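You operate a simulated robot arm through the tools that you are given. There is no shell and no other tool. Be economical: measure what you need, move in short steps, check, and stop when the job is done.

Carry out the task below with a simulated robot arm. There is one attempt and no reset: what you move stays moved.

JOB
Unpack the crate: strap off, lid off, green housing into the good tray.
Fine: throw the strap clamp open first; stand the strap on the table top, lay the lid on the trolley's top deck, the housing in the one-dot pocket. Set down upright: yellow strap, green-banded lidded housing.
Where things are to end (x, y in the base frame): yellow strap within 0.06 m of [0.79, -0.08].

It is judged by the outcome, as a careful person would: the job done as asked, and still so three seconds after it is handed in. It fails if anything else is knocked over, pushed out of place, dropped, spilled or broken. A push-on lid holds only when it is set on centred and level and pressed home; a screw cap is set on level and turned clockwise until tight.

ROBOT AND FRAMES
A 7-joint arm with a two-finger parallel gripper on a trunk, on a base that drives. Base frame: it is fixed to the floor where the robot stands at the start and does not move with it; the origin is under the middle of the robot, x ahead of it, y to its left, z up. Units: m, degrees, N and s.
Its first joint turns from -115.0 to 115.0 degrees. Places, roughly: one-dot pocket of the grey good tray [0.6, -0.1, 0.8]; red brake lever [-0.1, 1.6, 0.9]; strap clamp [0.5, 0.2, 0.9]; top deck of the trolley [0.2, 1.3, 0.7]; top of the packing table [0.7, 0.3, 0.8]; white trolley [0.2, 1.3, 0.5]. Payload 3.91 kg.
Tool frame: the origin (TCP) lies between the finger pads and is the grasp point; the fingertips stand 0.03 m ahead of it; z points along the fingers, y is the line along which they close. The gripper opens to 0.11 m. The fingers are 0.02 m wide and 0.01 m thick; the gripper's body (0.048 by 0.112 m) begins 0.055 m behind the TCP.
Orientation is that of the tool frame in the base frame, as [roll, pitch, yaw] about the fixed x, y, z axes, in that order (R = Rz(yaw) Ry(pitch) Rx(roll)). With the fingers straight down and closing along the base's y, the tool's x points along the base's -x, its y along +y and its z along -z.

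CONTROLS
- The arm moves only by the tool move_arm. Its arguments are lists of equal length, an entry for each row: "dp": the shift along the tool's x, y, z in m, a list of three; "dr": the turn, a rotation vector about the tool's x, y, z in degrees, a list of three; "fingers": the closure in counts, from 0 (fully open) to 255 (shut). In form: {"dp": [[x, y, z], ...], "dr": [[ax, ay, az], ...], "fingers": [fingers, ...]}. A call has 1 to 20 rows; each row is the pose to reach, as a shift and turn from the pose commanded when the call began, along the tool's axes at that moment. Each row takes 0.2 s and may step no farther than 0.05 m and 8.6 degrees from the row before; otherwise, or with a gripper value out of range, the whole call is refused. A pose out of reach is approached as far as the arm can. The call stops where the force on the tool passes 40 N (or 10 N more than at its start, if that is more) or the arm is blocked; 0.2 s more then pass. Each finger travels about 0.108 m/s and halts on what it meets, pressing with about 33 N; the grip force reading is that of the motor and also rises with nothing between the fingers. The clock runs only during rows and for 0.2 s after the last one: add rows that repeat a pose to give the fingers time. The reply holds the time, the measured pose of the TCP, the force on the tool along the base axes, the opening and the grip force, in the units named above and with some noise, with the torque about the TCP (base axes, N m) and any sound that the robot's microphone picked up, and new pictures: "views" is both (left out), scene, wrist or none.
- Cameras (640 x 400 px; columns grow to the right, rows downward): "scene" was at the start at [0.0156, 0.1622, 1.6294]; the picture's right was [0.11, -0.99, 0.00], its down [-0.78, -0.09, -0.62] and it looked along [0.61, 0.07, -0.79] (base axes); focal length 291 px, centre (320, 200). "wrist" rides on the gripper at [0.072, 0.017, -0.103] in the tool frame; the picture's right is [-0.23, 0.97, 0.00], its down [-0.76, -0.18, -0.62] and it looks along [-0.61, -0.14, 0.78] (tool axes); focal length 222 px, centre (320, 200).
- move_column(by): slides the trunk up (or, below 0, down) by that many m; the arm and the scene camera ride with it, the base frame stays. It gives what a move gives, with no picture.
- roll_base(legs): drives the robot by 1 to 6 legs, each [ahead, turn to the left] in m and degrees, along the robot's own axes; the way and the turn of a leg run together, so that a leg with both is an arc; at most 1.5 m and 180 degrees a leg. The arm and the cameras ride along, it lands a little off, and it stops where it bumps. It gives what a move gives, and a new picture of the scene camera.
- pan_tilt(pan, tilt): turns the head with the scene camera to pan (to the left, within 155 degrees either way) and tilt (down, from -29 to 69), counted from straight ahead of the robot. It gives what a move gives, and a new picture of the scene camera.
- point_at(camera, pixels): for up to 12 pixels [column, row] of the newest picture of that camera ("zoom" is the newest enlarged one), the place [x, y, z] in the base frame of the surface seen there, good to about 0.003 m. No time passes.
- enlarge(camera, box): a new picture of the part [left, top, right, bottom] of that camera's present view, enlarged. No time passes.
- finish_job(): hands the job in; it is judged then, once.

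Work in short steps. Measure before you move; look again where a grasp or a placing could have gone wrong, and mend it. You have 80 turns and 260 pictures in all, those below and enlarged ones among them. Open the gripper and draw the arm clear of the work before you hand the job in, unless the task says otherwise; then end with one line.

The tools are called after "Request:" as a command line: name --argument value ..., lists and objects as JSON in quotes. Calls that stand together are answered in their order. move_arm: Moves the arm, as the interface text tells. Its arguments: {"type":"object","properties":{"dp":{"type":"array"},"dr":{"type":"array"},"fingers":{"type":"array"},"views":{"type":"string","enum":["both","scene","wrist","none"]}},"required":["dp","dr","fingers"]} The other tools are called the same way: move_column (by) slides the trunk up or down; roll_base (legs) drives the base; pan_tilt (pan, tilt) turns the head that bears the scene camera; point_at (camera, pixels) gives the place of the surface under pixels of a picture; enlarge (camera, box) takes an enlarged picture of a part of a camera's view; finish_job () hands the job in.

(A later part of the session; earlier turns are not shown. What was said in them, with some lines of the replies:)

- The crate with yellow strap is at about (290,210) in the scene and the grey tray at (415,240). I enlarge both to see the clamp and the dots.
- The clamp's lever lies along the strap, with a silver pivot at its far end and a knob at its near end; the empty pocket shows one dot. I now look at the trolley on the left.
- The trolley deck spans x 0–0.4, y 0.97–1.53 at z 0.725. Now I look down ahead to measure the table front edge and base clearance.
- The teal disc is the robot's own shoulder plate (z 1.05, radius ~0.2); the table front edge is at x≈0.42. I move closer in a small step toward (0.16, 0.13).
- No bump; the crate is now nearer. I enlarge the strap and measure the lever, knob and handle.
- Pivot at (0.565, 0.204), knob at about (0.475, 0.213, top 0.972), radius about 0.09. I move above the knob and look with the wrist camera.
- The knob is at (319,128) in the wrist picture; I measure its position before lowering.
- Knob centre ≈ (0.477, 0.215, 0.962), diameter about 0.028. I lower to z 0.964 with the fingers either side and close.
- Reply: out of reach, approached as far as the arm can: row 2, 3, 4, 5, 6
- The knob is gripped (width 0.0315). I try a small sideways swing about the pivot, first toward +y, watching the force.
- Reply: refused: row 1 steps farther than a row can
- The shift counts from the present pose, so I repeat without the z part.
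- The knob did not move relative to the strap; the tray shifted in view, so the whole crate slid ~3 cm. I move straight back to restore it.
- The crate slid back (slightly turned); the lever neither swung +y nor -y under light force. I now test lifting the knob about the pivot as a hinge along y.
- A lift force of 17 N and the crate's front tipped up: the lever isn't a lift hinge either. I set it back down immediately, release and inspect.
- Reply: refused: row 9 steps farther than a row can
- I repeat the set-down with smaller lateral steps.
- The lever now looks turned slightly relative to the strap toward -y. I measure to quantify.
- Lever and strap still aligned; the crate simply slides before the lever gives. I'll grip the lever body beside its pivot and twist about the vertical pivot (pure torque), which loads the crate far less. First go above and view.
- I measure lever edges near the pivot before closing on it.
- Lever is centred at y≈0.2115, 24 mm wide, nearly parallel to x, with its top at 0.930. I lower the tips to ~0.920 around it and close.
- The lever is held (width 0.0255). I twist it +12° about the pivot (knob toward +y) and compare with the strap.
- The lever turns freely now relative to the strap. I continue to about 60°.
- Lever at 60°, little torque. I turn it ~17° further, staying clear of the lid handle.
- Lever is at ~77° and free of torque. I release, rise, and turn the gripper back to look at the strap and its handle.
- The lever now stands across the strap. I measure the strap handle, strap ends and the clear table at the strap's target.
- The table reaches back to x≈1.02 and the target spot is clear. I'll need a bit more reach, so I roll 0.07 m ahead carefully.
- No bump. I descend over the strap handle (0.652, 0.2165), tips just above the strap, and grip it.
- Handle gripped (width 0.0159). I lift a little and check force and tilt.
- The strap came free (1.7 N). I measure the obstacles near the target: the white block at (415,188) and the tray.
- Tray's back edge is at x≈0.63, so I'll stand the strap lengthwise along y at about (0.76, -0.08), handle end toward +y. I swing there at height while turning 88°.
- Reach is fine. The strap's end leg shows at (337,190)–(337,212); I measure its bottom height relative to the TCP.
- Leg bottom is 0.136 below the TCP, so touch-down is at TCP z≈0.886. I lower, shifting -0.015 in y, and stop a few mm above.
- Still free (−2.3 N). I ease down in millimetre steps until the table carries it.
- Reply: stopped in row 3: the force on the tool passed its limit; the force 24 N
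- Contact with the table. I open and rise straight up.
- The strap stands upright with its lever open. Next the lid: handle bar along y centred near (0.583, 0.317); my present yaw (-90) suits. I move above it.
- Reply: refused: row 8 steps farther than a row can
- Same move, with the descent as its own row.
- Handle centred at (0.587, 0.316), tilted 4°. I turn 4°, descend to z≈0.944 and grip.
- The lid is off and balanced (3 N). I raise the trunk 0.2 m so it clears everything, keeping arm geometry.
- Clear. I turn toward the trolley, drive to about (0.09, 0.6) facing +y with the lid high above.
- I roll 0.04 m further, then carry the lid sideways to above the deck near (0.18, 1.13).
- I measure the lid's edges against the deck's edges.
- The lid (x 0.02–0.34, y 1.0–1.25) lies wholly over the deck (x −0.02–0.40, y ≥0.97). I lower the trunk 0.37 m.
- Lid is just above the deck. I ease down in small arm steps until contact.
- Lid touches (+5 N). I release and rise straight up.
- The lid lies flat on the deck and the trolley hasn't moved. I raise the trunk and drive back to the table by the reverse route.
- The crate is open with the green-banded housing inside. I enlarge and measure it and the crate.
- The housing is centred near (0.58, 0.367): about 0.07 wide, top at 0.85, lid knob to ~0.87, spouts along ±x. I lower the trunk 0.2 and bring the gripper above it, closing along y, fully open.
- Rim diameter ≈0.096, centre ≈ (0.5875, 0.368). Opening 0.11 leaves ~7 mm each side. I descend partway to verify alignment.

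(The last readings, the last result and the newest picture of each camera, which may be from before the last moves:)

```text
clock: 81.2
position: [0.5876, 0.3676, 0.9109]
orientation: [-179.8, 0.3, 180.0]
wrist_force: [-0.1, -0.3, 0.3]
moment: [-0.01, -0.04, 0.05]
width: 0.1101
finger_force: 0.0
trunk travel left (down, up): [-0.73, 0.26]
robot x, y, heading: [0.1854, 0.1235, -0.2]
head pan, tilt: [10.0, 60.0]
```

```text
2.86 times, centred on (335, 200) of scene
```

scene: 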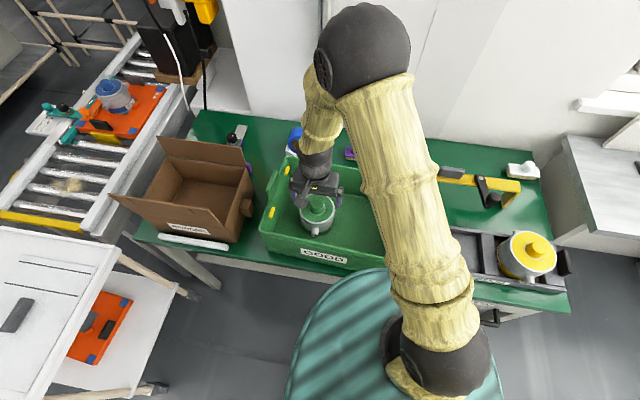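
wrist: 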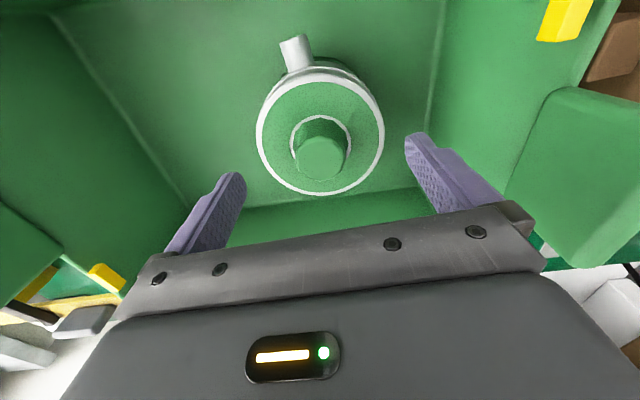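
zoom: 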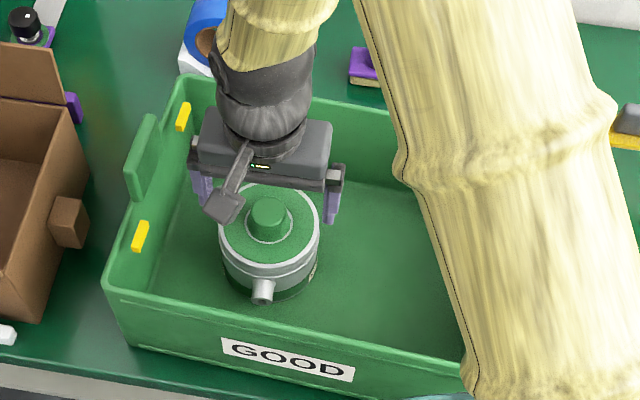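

I remeasure the rim from this closer view.

Request:
point_at --camera "wrist" --pixels '[[259, 138], [381, 138], [320, 84], [322, 192], [320, 165], [294, 55], [345, 85]]'

```text
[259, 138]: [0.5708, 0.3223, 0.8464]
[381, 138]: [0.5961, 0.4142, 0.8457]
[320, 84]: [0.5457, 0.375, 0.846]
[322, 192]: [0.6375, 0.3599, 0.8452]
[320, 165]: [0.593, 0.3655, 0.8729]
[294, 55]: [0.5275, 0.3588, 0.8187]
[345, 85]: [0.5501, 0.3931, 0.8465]
```

Centre ≈ (0.590, 0.368). I descend to TCP z 0.825 and close gently on the body.

Request:
move_arm --dp '[[-0.0025, 0.0005, 0.03], [-0.0025, 0.0005, 0.06], [-0.0025, 0.0005, 0.086], [-0.0025, 0.0005, 0.086], [-0.0025, 0.0005, 0.086], [-0.0025, 0.0005, 0.086]]' --dr '[[0, 0, 0], [0, 0, 0], [0, 0, 0], [0, 0, 0], [0, 0, 0], [0, 0, 0]]' --fingers '[0, 0, 0, 60, 120, 120]' --views "both"

Request:
enlarge --camera "scene" --box '[255, 130, 415, 270]'

```text
clock: 82.6
position: [0.5911, 0.3665, 0.827]
orientation: [-179.9, 0.4, -179.9]
wrist_force: [0.9, -2.4, 7.7]
moment: [-0.57, 0.39, 0.08]
width: 0.1035
finger_force: 33.1
trunk travel left (down, up): [-0.73, 0.26]
robot x, y, heading: [0.187, 0.1276, -0.4]
head pan, tilt: [10.0, 60.0]
```

scene: 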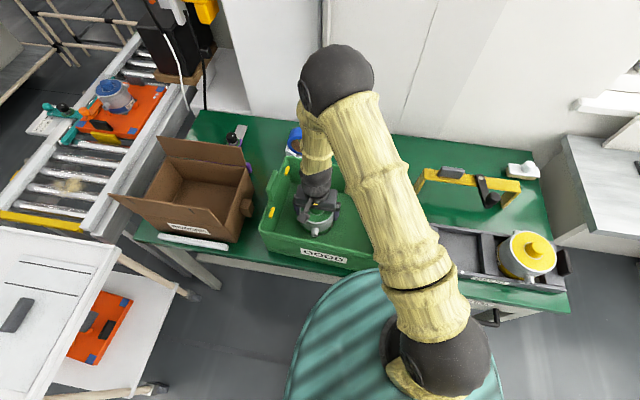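
wrist: 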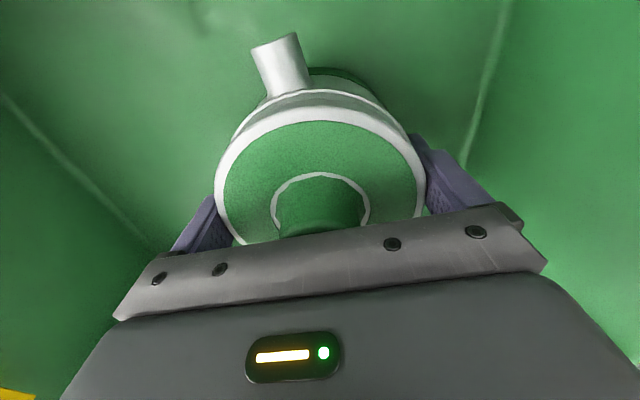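

```text
2.86 times, centred on (335, 200) of scene
```

zoom: 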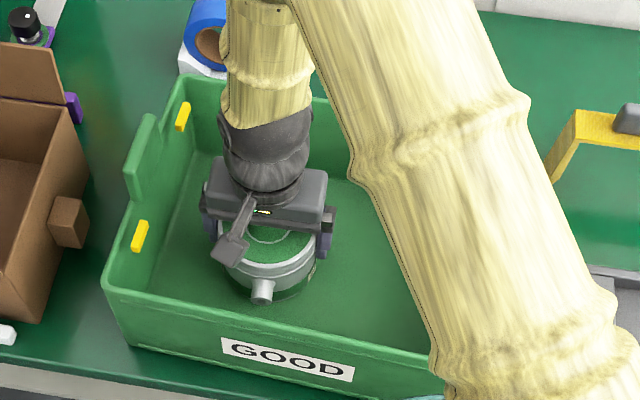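

Gripped on the body (0.1035 wide, wider than the lid). I lift slightly and check.

Request:
move_arm --dp '[[0, 0, -0.008], [0, 0, -0.016], [0, 0, -0.03]]' --dr '[[0, 0, 0], [0, 0, 0], [0, 0, 0]]' --fingers '[150, 150, 150]' --views "both"

```text
clock: 83.4
position: [0.5896, 0.3672, 0.8569]
orientation: [-179.8, 0.2, -180.0]
wrist_force: [-0.6, -0.7, -5.7]
moment: [-0.02, -0.03, 0.0]
width: 0.1033
finger_force: 32.6
trunk travel left (down, up): [-0.73, 0.26]
robot x, y, heading: [0.1838, 0.1257, -0.5]
head pan, tilt: [10.0, 60.0]
```

scene: 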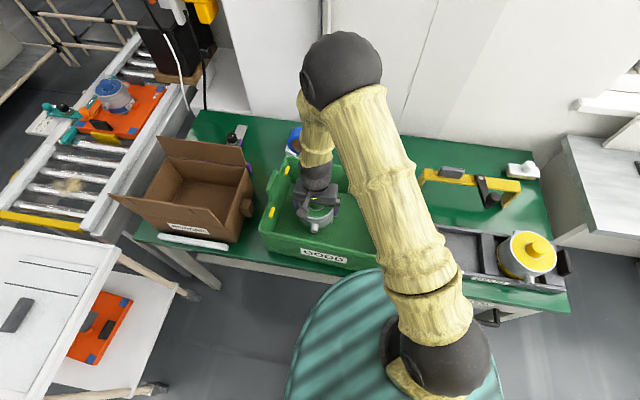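
wrist: 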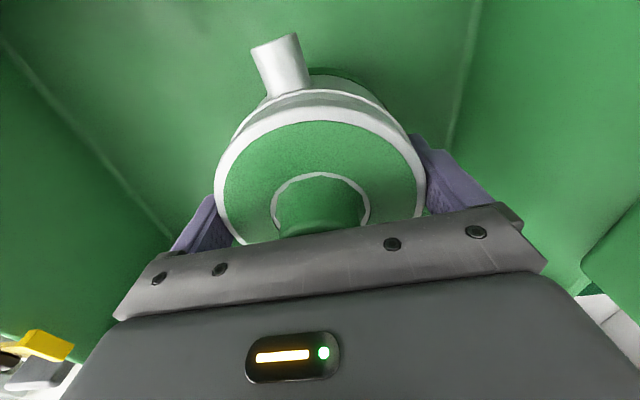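

Held firmly (5.7 N). I lift it above the crate rim and then look at the tray to measure the pocket.

Request:
move_arm --dp '[[0, 0, -0.04], [0, 0, -0.08], [0, 0, -0.12], [0, 0, -0.16], [0, 0, -0.2]]' --dr '[[0, 0, 0], [0, 0, 0], [0, 0, 0], [0, 0, 0], [0, 0, 0]]' --fingers '[150, 150, 150, 150, 150]' --views "wrist"

Request:
pan_tilt --pan -25 --tilt 62

```text
clock: 84.6
position: [0.5888, 0.3678, 1.0563]
orientation: [-179.8, 0.3, -180.0]
wrist_force: [0.9, -0.3, -5.8]
moment: [0.03, 0.02, -0.01]
width: 0.1037
finger_force: 33.0
trunk travel left (down, up): [-0.73, 0.26]
robot x, y, heading: [0.1821, 0.1218, -0.3]
head pan, tilt: [10.0, 60.0]
```

wrist: 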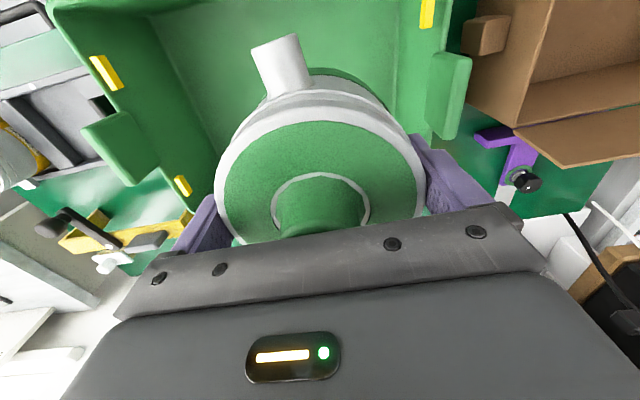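

```text
clock: 85.6
position: [0.5886, 0.368, 1.0548]
orientation: [-179.8, 0.3, 179.9]
wrist_force: [-0.7, -0.2, -5.4]
moment: [0.0, 0.04, 0.04]
width: 0.1034
finger_force: 33.1
trunk travel left (down, up): [-0.73, 0.26]
robot x, y, heading: [0.1855, 0.1241, -0.5]
head pan, tilt: [-25.0, 62.0]
```

scene: 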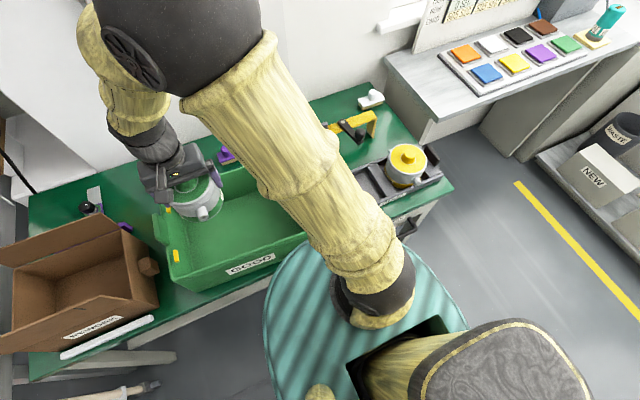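

The tray is hidden by the arm. I carry the housing over to near the tray at height (bottom ~0.985) and look from there.

Request:
move_arm --dp '[[0, -0.04, 0], [0, -0.085, 0], [0, -0.13, 0], [0, -0.175, 0], [0, -0.22, 0], [0.005, -0.265, 0], [0.01, -0.31, 0], [0.015, -0.355, 0], [0.019, -0.4, 0], [0.019, -0.4, 0]]' --dr '[[0, 0, 0], [0, 0, 0], [0, 0, 0], [0, 0, 0], [0, 0, 0], [0, 0, 0], [0, 0, 0], [0, 0, 0], [0, 0, 0], [0, 0, 0]]' --fingers '[150, 150, 150, 150, 150, 150, 150, 150, 150, 150]' --views "wrist"

Request:
pan_tilt --pan -10 --tilt 62

```text
clock: 87.8
position: [0.5711, -0.0345, 1.0587]
orientation: [-179.9, 0.3, 180.0]
wrist_force: [0.3, -0.2, -5.3]
moment: [-0.01, 0.05, 0.0]
width: 0.1036
finger_force: 33.6
trunk travel left (down, up): [-0.73, 0.26]
robot x, y, heading: [0.1872, 0.126, -0.5]
head pan, tilt: [-25.0, 62.0]
```

wrist: 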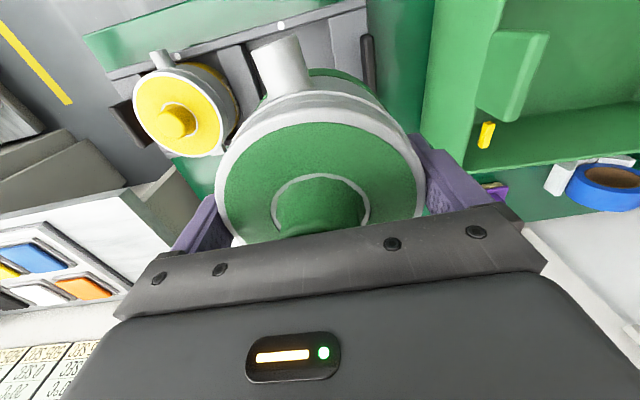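

```text
clock: 88.6
position: [0.5722, -0.0336, 1.0571]
orientation: [-179.8, 0.3, -179.9]
wrist_force: [-0.8, -0.3, -5.8]
moment: [0.01, -0.02, 0.02]
width: 0.1035
finger_force: 32.9
trunk travel left (down, up): [-0.73, 0.26]
robot x, y, heading: [0.1831, 0.1226, -0.5]
head pan, tilt: [-10.0, 62.0]
```

scene: 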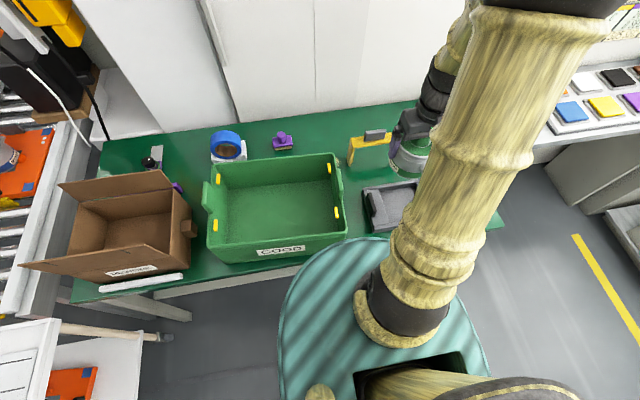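

I enlarge the wrist view for dots and the scene view for the pocket.

Request:
enlarge --camera "wrist" --box '[80, 0, 400, 160]'

Request:
enlarge --camera "scene" --box '[345, 120, 465, 240]'

Request:
point_at --camera "scene" --pixels '[[385, 212], [400, 205], [370, 190], [414, 185], [375, 228], [388, 189], [392, 225], [408, 187], [370, 215]]'

```text
2.00 times, centred on (240, 80) of wrist
```

zoom: 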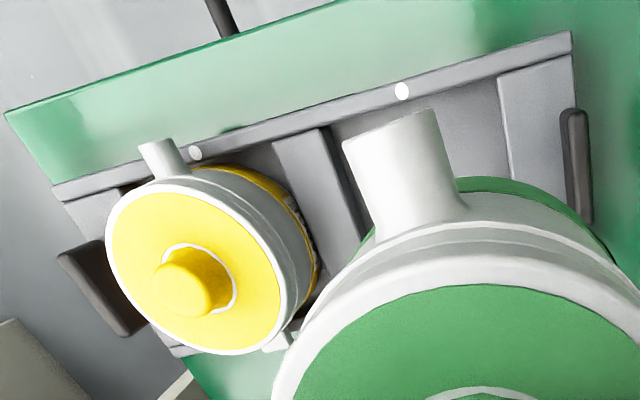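

```text
3.33 times, centred on (405, 180) of scene
```

zoom: 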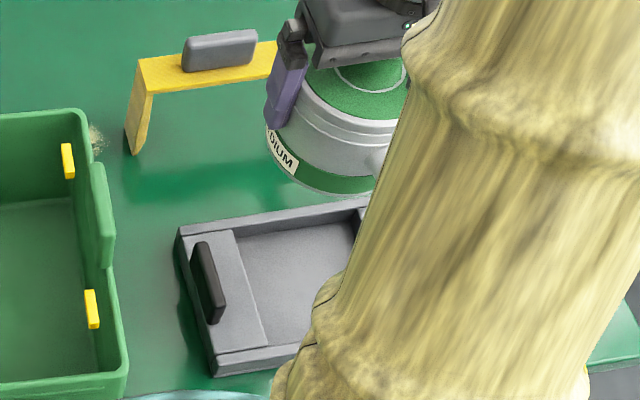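

```text
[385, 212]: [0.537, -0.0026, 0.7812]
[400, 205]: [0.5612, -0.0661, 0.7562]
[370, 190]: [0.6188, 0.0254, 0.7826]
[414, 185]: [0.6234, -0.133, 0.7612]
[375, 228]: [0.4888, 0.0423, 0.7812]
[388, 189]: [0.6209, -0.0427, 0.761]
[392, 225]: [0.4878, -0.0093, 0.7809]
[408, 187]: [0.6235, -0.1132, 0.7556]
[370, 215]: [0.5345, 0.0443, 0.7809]
```

I measure the pocket's edges in both views.

Request:
point_at --camera "zoom" --pixels '[[232, 233], [265, 345], [250, 245], [345, 215], [340, 225], [280, 335], [300, 345], [300, 285], [250, 225], [240, 260]]'

Request:
point_at --camera "wrist" --pixels '[[281, 45], [243, 68], [229, 75], [222, 71], [246, 66], [252, 100], [262, 60], [333, 75], [329, 45], [335, 95], [217, 75], [178, 76]]'

```text
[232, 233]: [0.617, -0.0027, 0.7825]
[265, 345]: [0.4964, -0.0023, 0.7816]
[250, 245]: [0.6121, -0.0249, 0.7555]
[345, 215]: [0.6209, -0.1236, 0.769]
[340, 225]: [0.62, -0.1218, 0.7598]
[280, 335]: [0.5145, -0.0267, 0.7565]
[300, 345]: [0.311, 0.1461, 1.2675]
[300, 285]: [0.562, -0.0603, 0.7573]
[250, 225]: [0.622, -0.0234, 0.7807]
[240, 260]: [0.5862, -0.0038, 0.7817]
```

```text
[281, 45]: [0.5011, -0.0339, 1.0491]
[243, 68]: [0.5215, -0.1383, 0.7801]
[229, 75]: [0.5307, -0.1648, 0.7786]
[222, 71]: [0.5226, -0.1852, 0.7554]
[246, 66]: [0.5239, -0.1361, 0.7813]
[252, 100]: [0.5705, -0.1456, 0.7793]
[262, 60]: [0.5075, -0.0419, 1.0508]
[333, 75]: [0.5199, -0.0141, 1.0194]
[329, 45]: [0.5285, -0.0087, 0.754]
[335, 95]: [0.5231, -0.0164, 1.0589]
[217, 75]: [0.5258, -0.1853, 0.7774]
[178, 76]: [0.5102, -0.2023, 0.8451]
```

Pocket y-range ≈ −0.134…−0.004. I refine its x-edges.

Request:
point_at --camera "zoom" --pixels '[[278, 338], [278, 343], [278, 347], [278, 352], [278, 358], [278, 364], [290, 232], [290, 227], [290, 222], [290, 217], [290, 212], [290, 237]]'

Request:
enlarge --camera "scene" --box '[375, 175, 425, 235]'

```text
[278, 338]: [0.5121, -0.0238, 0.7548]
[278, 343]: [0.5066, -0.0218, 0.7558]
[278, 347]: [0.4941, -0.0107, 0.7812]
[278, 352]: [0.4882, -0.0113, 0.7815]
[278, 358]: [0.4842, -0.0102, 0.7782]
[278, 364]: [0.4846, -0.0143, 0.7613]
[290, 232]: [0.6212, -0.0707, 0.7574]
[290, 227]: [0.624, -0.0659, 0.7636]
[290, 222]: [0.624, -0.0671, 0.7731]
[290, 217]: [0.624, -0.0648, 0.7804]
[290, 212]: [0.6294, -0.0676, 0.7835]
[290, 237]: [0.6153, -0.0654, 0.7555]
```

```text
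6.67 times, centred on (400, 205) of scene
```

zoom: 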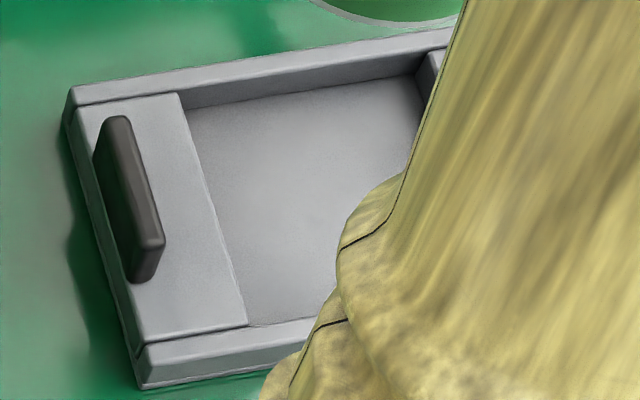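

Pocket is ≈0.13 × 0.13 centred (0.559, −0.069); floor 0.756. I lower the housing over it, stopping just above the floor.

Request:
move_arm --dp '[[0.013, -0.0325, 0], [0.013, -0.0325, 0.04], [0.013, -0.0325, 0.08], [0.013, -0.0325, 0.12], [0.013, -0.0325, 0.16], [0.013, -0.0325, 0.19]]' --dr '[[0, 0, 0], [0, 0, 0], [0, 0, 0], [0, 0, 0], [0, 0, 0], [0, 0, 0]]' --fingers '[150, 150, 150, 150, 150, 150]' --views "both"

Request:
enlarge --camera "wrist" --box '[80, 0, 480, 250]'

Request:
enlarge --camera "scene" --box '[345, 150, 465, 240]'

```text
clock: 90.0
position: [0.5581, -0.0661, 0.8684]
orientation: [-179.9, 0.3, 179.9]
wrist_force: [0.6, -0.3, -5.9]
moment: [0.0, 0.01, -0.02]
width: 0.1037
finger_force: 32.8
trunk travel left (down, up): [-0.73, 0.26]
robot x, y, heading: [0.1852, 0.1222, -0.5]
head pan, tilt: [-10.0, 62.0]
```

scene: 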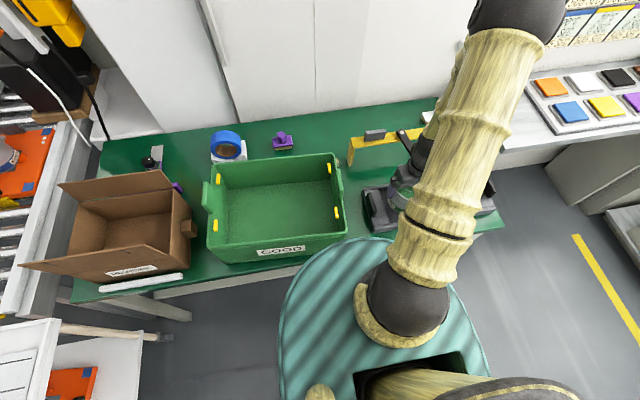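
wrist: 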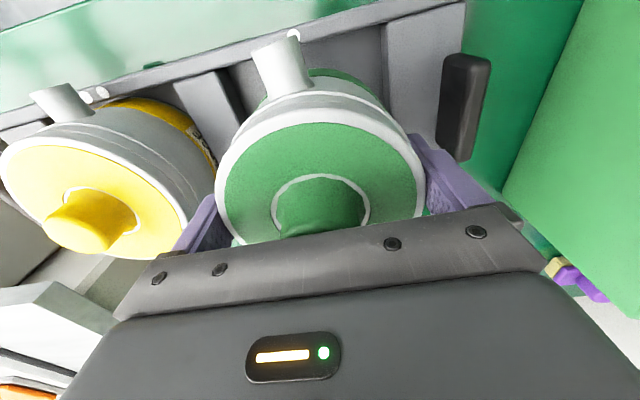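

```text
1.60 times, centred on (280, 125) of wrist
```

zoom: 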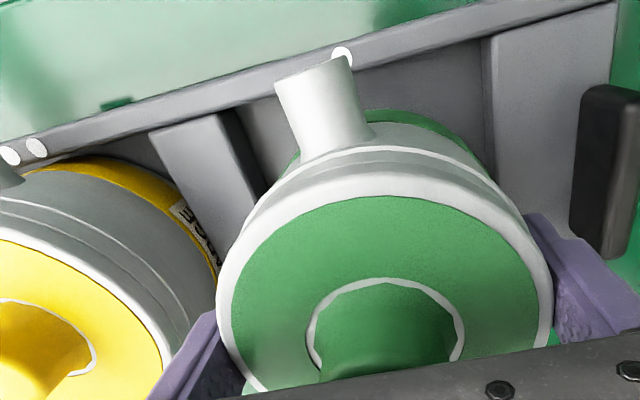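

```text
4.44 times, centred on (405, 195) of scene
```

zoom: 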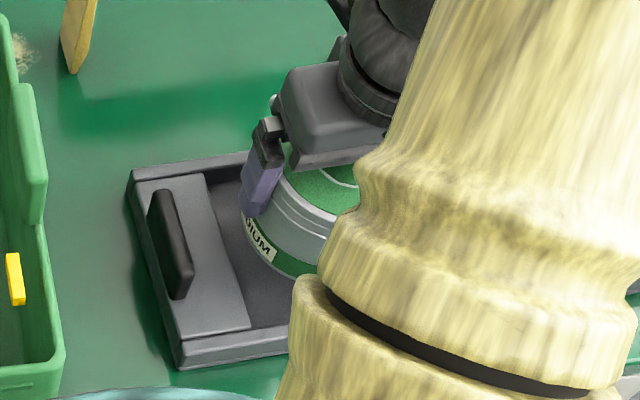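

The filled pocket has two dots, this one has one. I check the gap between the left finger and the yellow housing.

Request:
point_at --camera "wrist" --pixels '[[184, 215], [178, 250], [195, 222], [210, 160], [5, 160], [200, 235], [213, 200]]'

```text
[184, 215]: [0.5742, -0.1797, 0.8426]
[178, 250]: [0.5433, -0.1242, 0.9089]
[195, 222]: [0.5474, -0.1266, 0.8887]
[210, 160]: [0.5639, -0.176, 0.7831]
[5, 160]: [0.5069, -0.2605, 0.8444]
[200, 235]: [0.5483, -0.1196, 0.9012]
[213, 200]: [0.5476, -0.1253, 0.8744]
```

Gap is ~4 cm, ample. I lower the remaining 4 cm gently.

Request:
move_arm --dp '[[0, 0, 0.02], [0, 0, 0.032], [0, 0, 0.037], [0, 0, 0.04], [0, 0, 0.043]]' --dr '[[0, 0, 0], [0, 0, 0], [0, 0, 0], [0, 0, 0], [0, 0, 0]]' --fingers '[150, 150, 150, 150, 150]' --views "wrist"

```text
clock: 91.2
position: [0.5596, -0.0665, 0.8257]
orientation: [-179.7, 0.4, 180.0]
wrist_force: [0.1, -0.7, 14.1]
moment: [0.67, 0.67, 0.0]
width: 0.1035
finger_force: 33.3
trunk travel left (down, up): [-0.73, 0.26]
robot x, y, heading: [0.1844, 0.1269, -0.2]
head pan, tilt: [-10.0, 62.0]
```

wrist: 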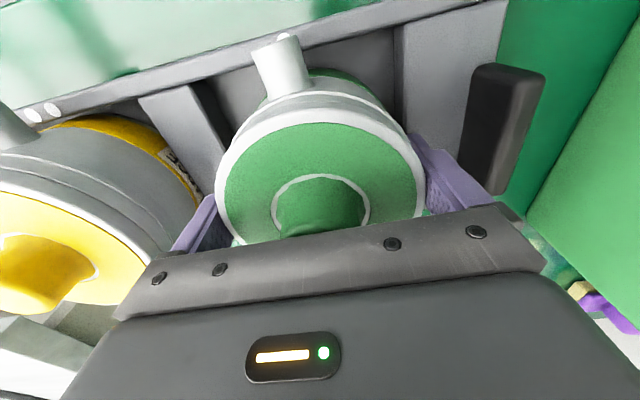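

Seated (+14 N at the expected height). I open fully and rise straight up.

Request:
move_arm --dp '[[0, 0, -0.001], [0, 0, -0.001], [0, 0, -0.001], [0, 0, -0.02], [0, 0, -0.05], [0, 0, -0.09], [0, 0, -0.13], [0, 0, -0.17], [0, 0, -0.21], [0, 0, -0.25]]' --dr '[[0, 0, 0], [0, 0, 0], [0, 0, 0], [0, 0, 0], [0, 0, 0], [0, 0, 0], [0, 0, 0], [0, 0, 0], [0, 0, 0], [0, 0, 0]]' --fingers '[0, 0, 0, 0, 0, 0, 0, 0, 0, 0]' --views "both"

Request:
enlarge --camera "wrist" --box '[80, 0, 480, 250]'

```text
clock: 93.4
position: [0.5575, -0.0629, 1.0752]
orientation: [-179.9, 0.3, 179.9]
wrist_force: [-0.2, 0.0, -0.9]
moment: [0.02, -0.03, 0.0]
width: 0.1099
finger_force: 0.1
trunk travel left (down, up): [-0.73, 0.26]
robot x, y, heading: [0.1868, 0.1242, -0.7]
head pan, tilt: [-10.0, 62.0]
```

scene: 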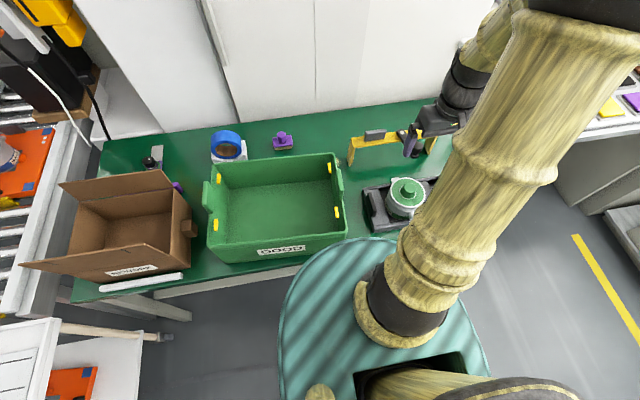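
wrist: 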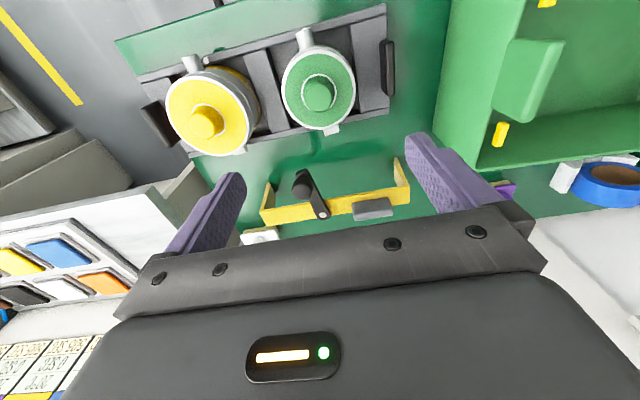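

```text
1.60 times, centred on (280, 125) of wrist
```

zoom: 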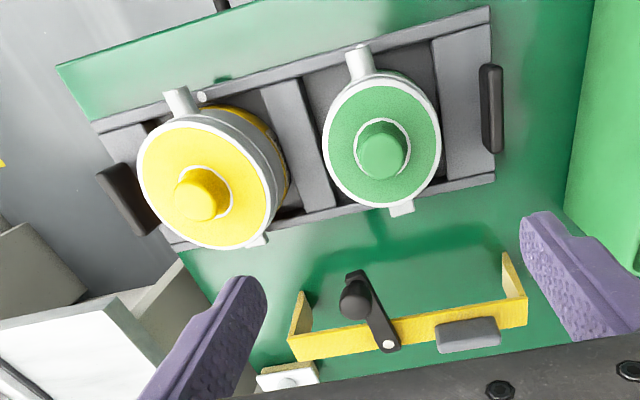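

The housing sits upright, lidded, in the one-dot pocket. I check the strap's centre.

Request:
point_at --camera "zoom" --pixels '[[300, 348], [518, 313], [388, 343], [380, 145], [205, 200]]'

Request:
pan_tilt --pan 60 --tilt 50

```text
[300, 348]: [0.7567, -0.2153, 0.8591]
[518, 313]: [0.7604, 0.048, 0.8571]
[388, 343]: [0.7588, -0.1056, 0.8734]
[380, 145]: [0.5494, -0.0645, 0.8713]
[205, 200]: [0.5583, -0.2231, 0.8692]
```

```text
clock: 94.8
position: [0.5582, -0.0633, 1.0748]
orientation: [-179.9, 0.3, -179.9]
wrist_force: [0.3, 0.1, -0.4]
moment: [0.02, 0.01, -0.02]
width: 0.1101
finger_force: 0.1
trunk travel left (down, up): [-0.73, 0.26]
robot x, y, heading: [0.1877, 0.125, -0.3]
head pan, tilt: [60.0, 50.0]
```

scene: 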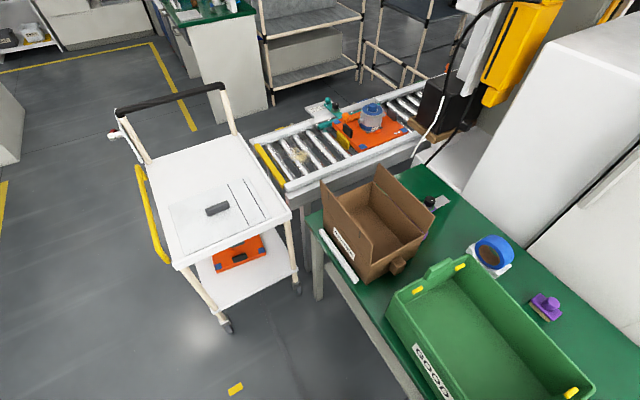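

The strap centre is ≈ (0.758, −0.084), 3 cm from target. The lid lies flat on the trolley, the housing is in place, and the arm is clear, so I hand in.

Request:
finish_job

```text
The job is handed in.
```

The job is handed in: clamp opened, yellow strap standing at about (0.76, −0.08), lid flat on the trolley's top deck, and the green-banded housing upright with its lid on in the one-dot pocket. While I was finding how the clamp opened, I dragged the crate about 3 cm and tipped up its front edge. I moved it back, and it ended within about 1 cm and 5° of where it started.
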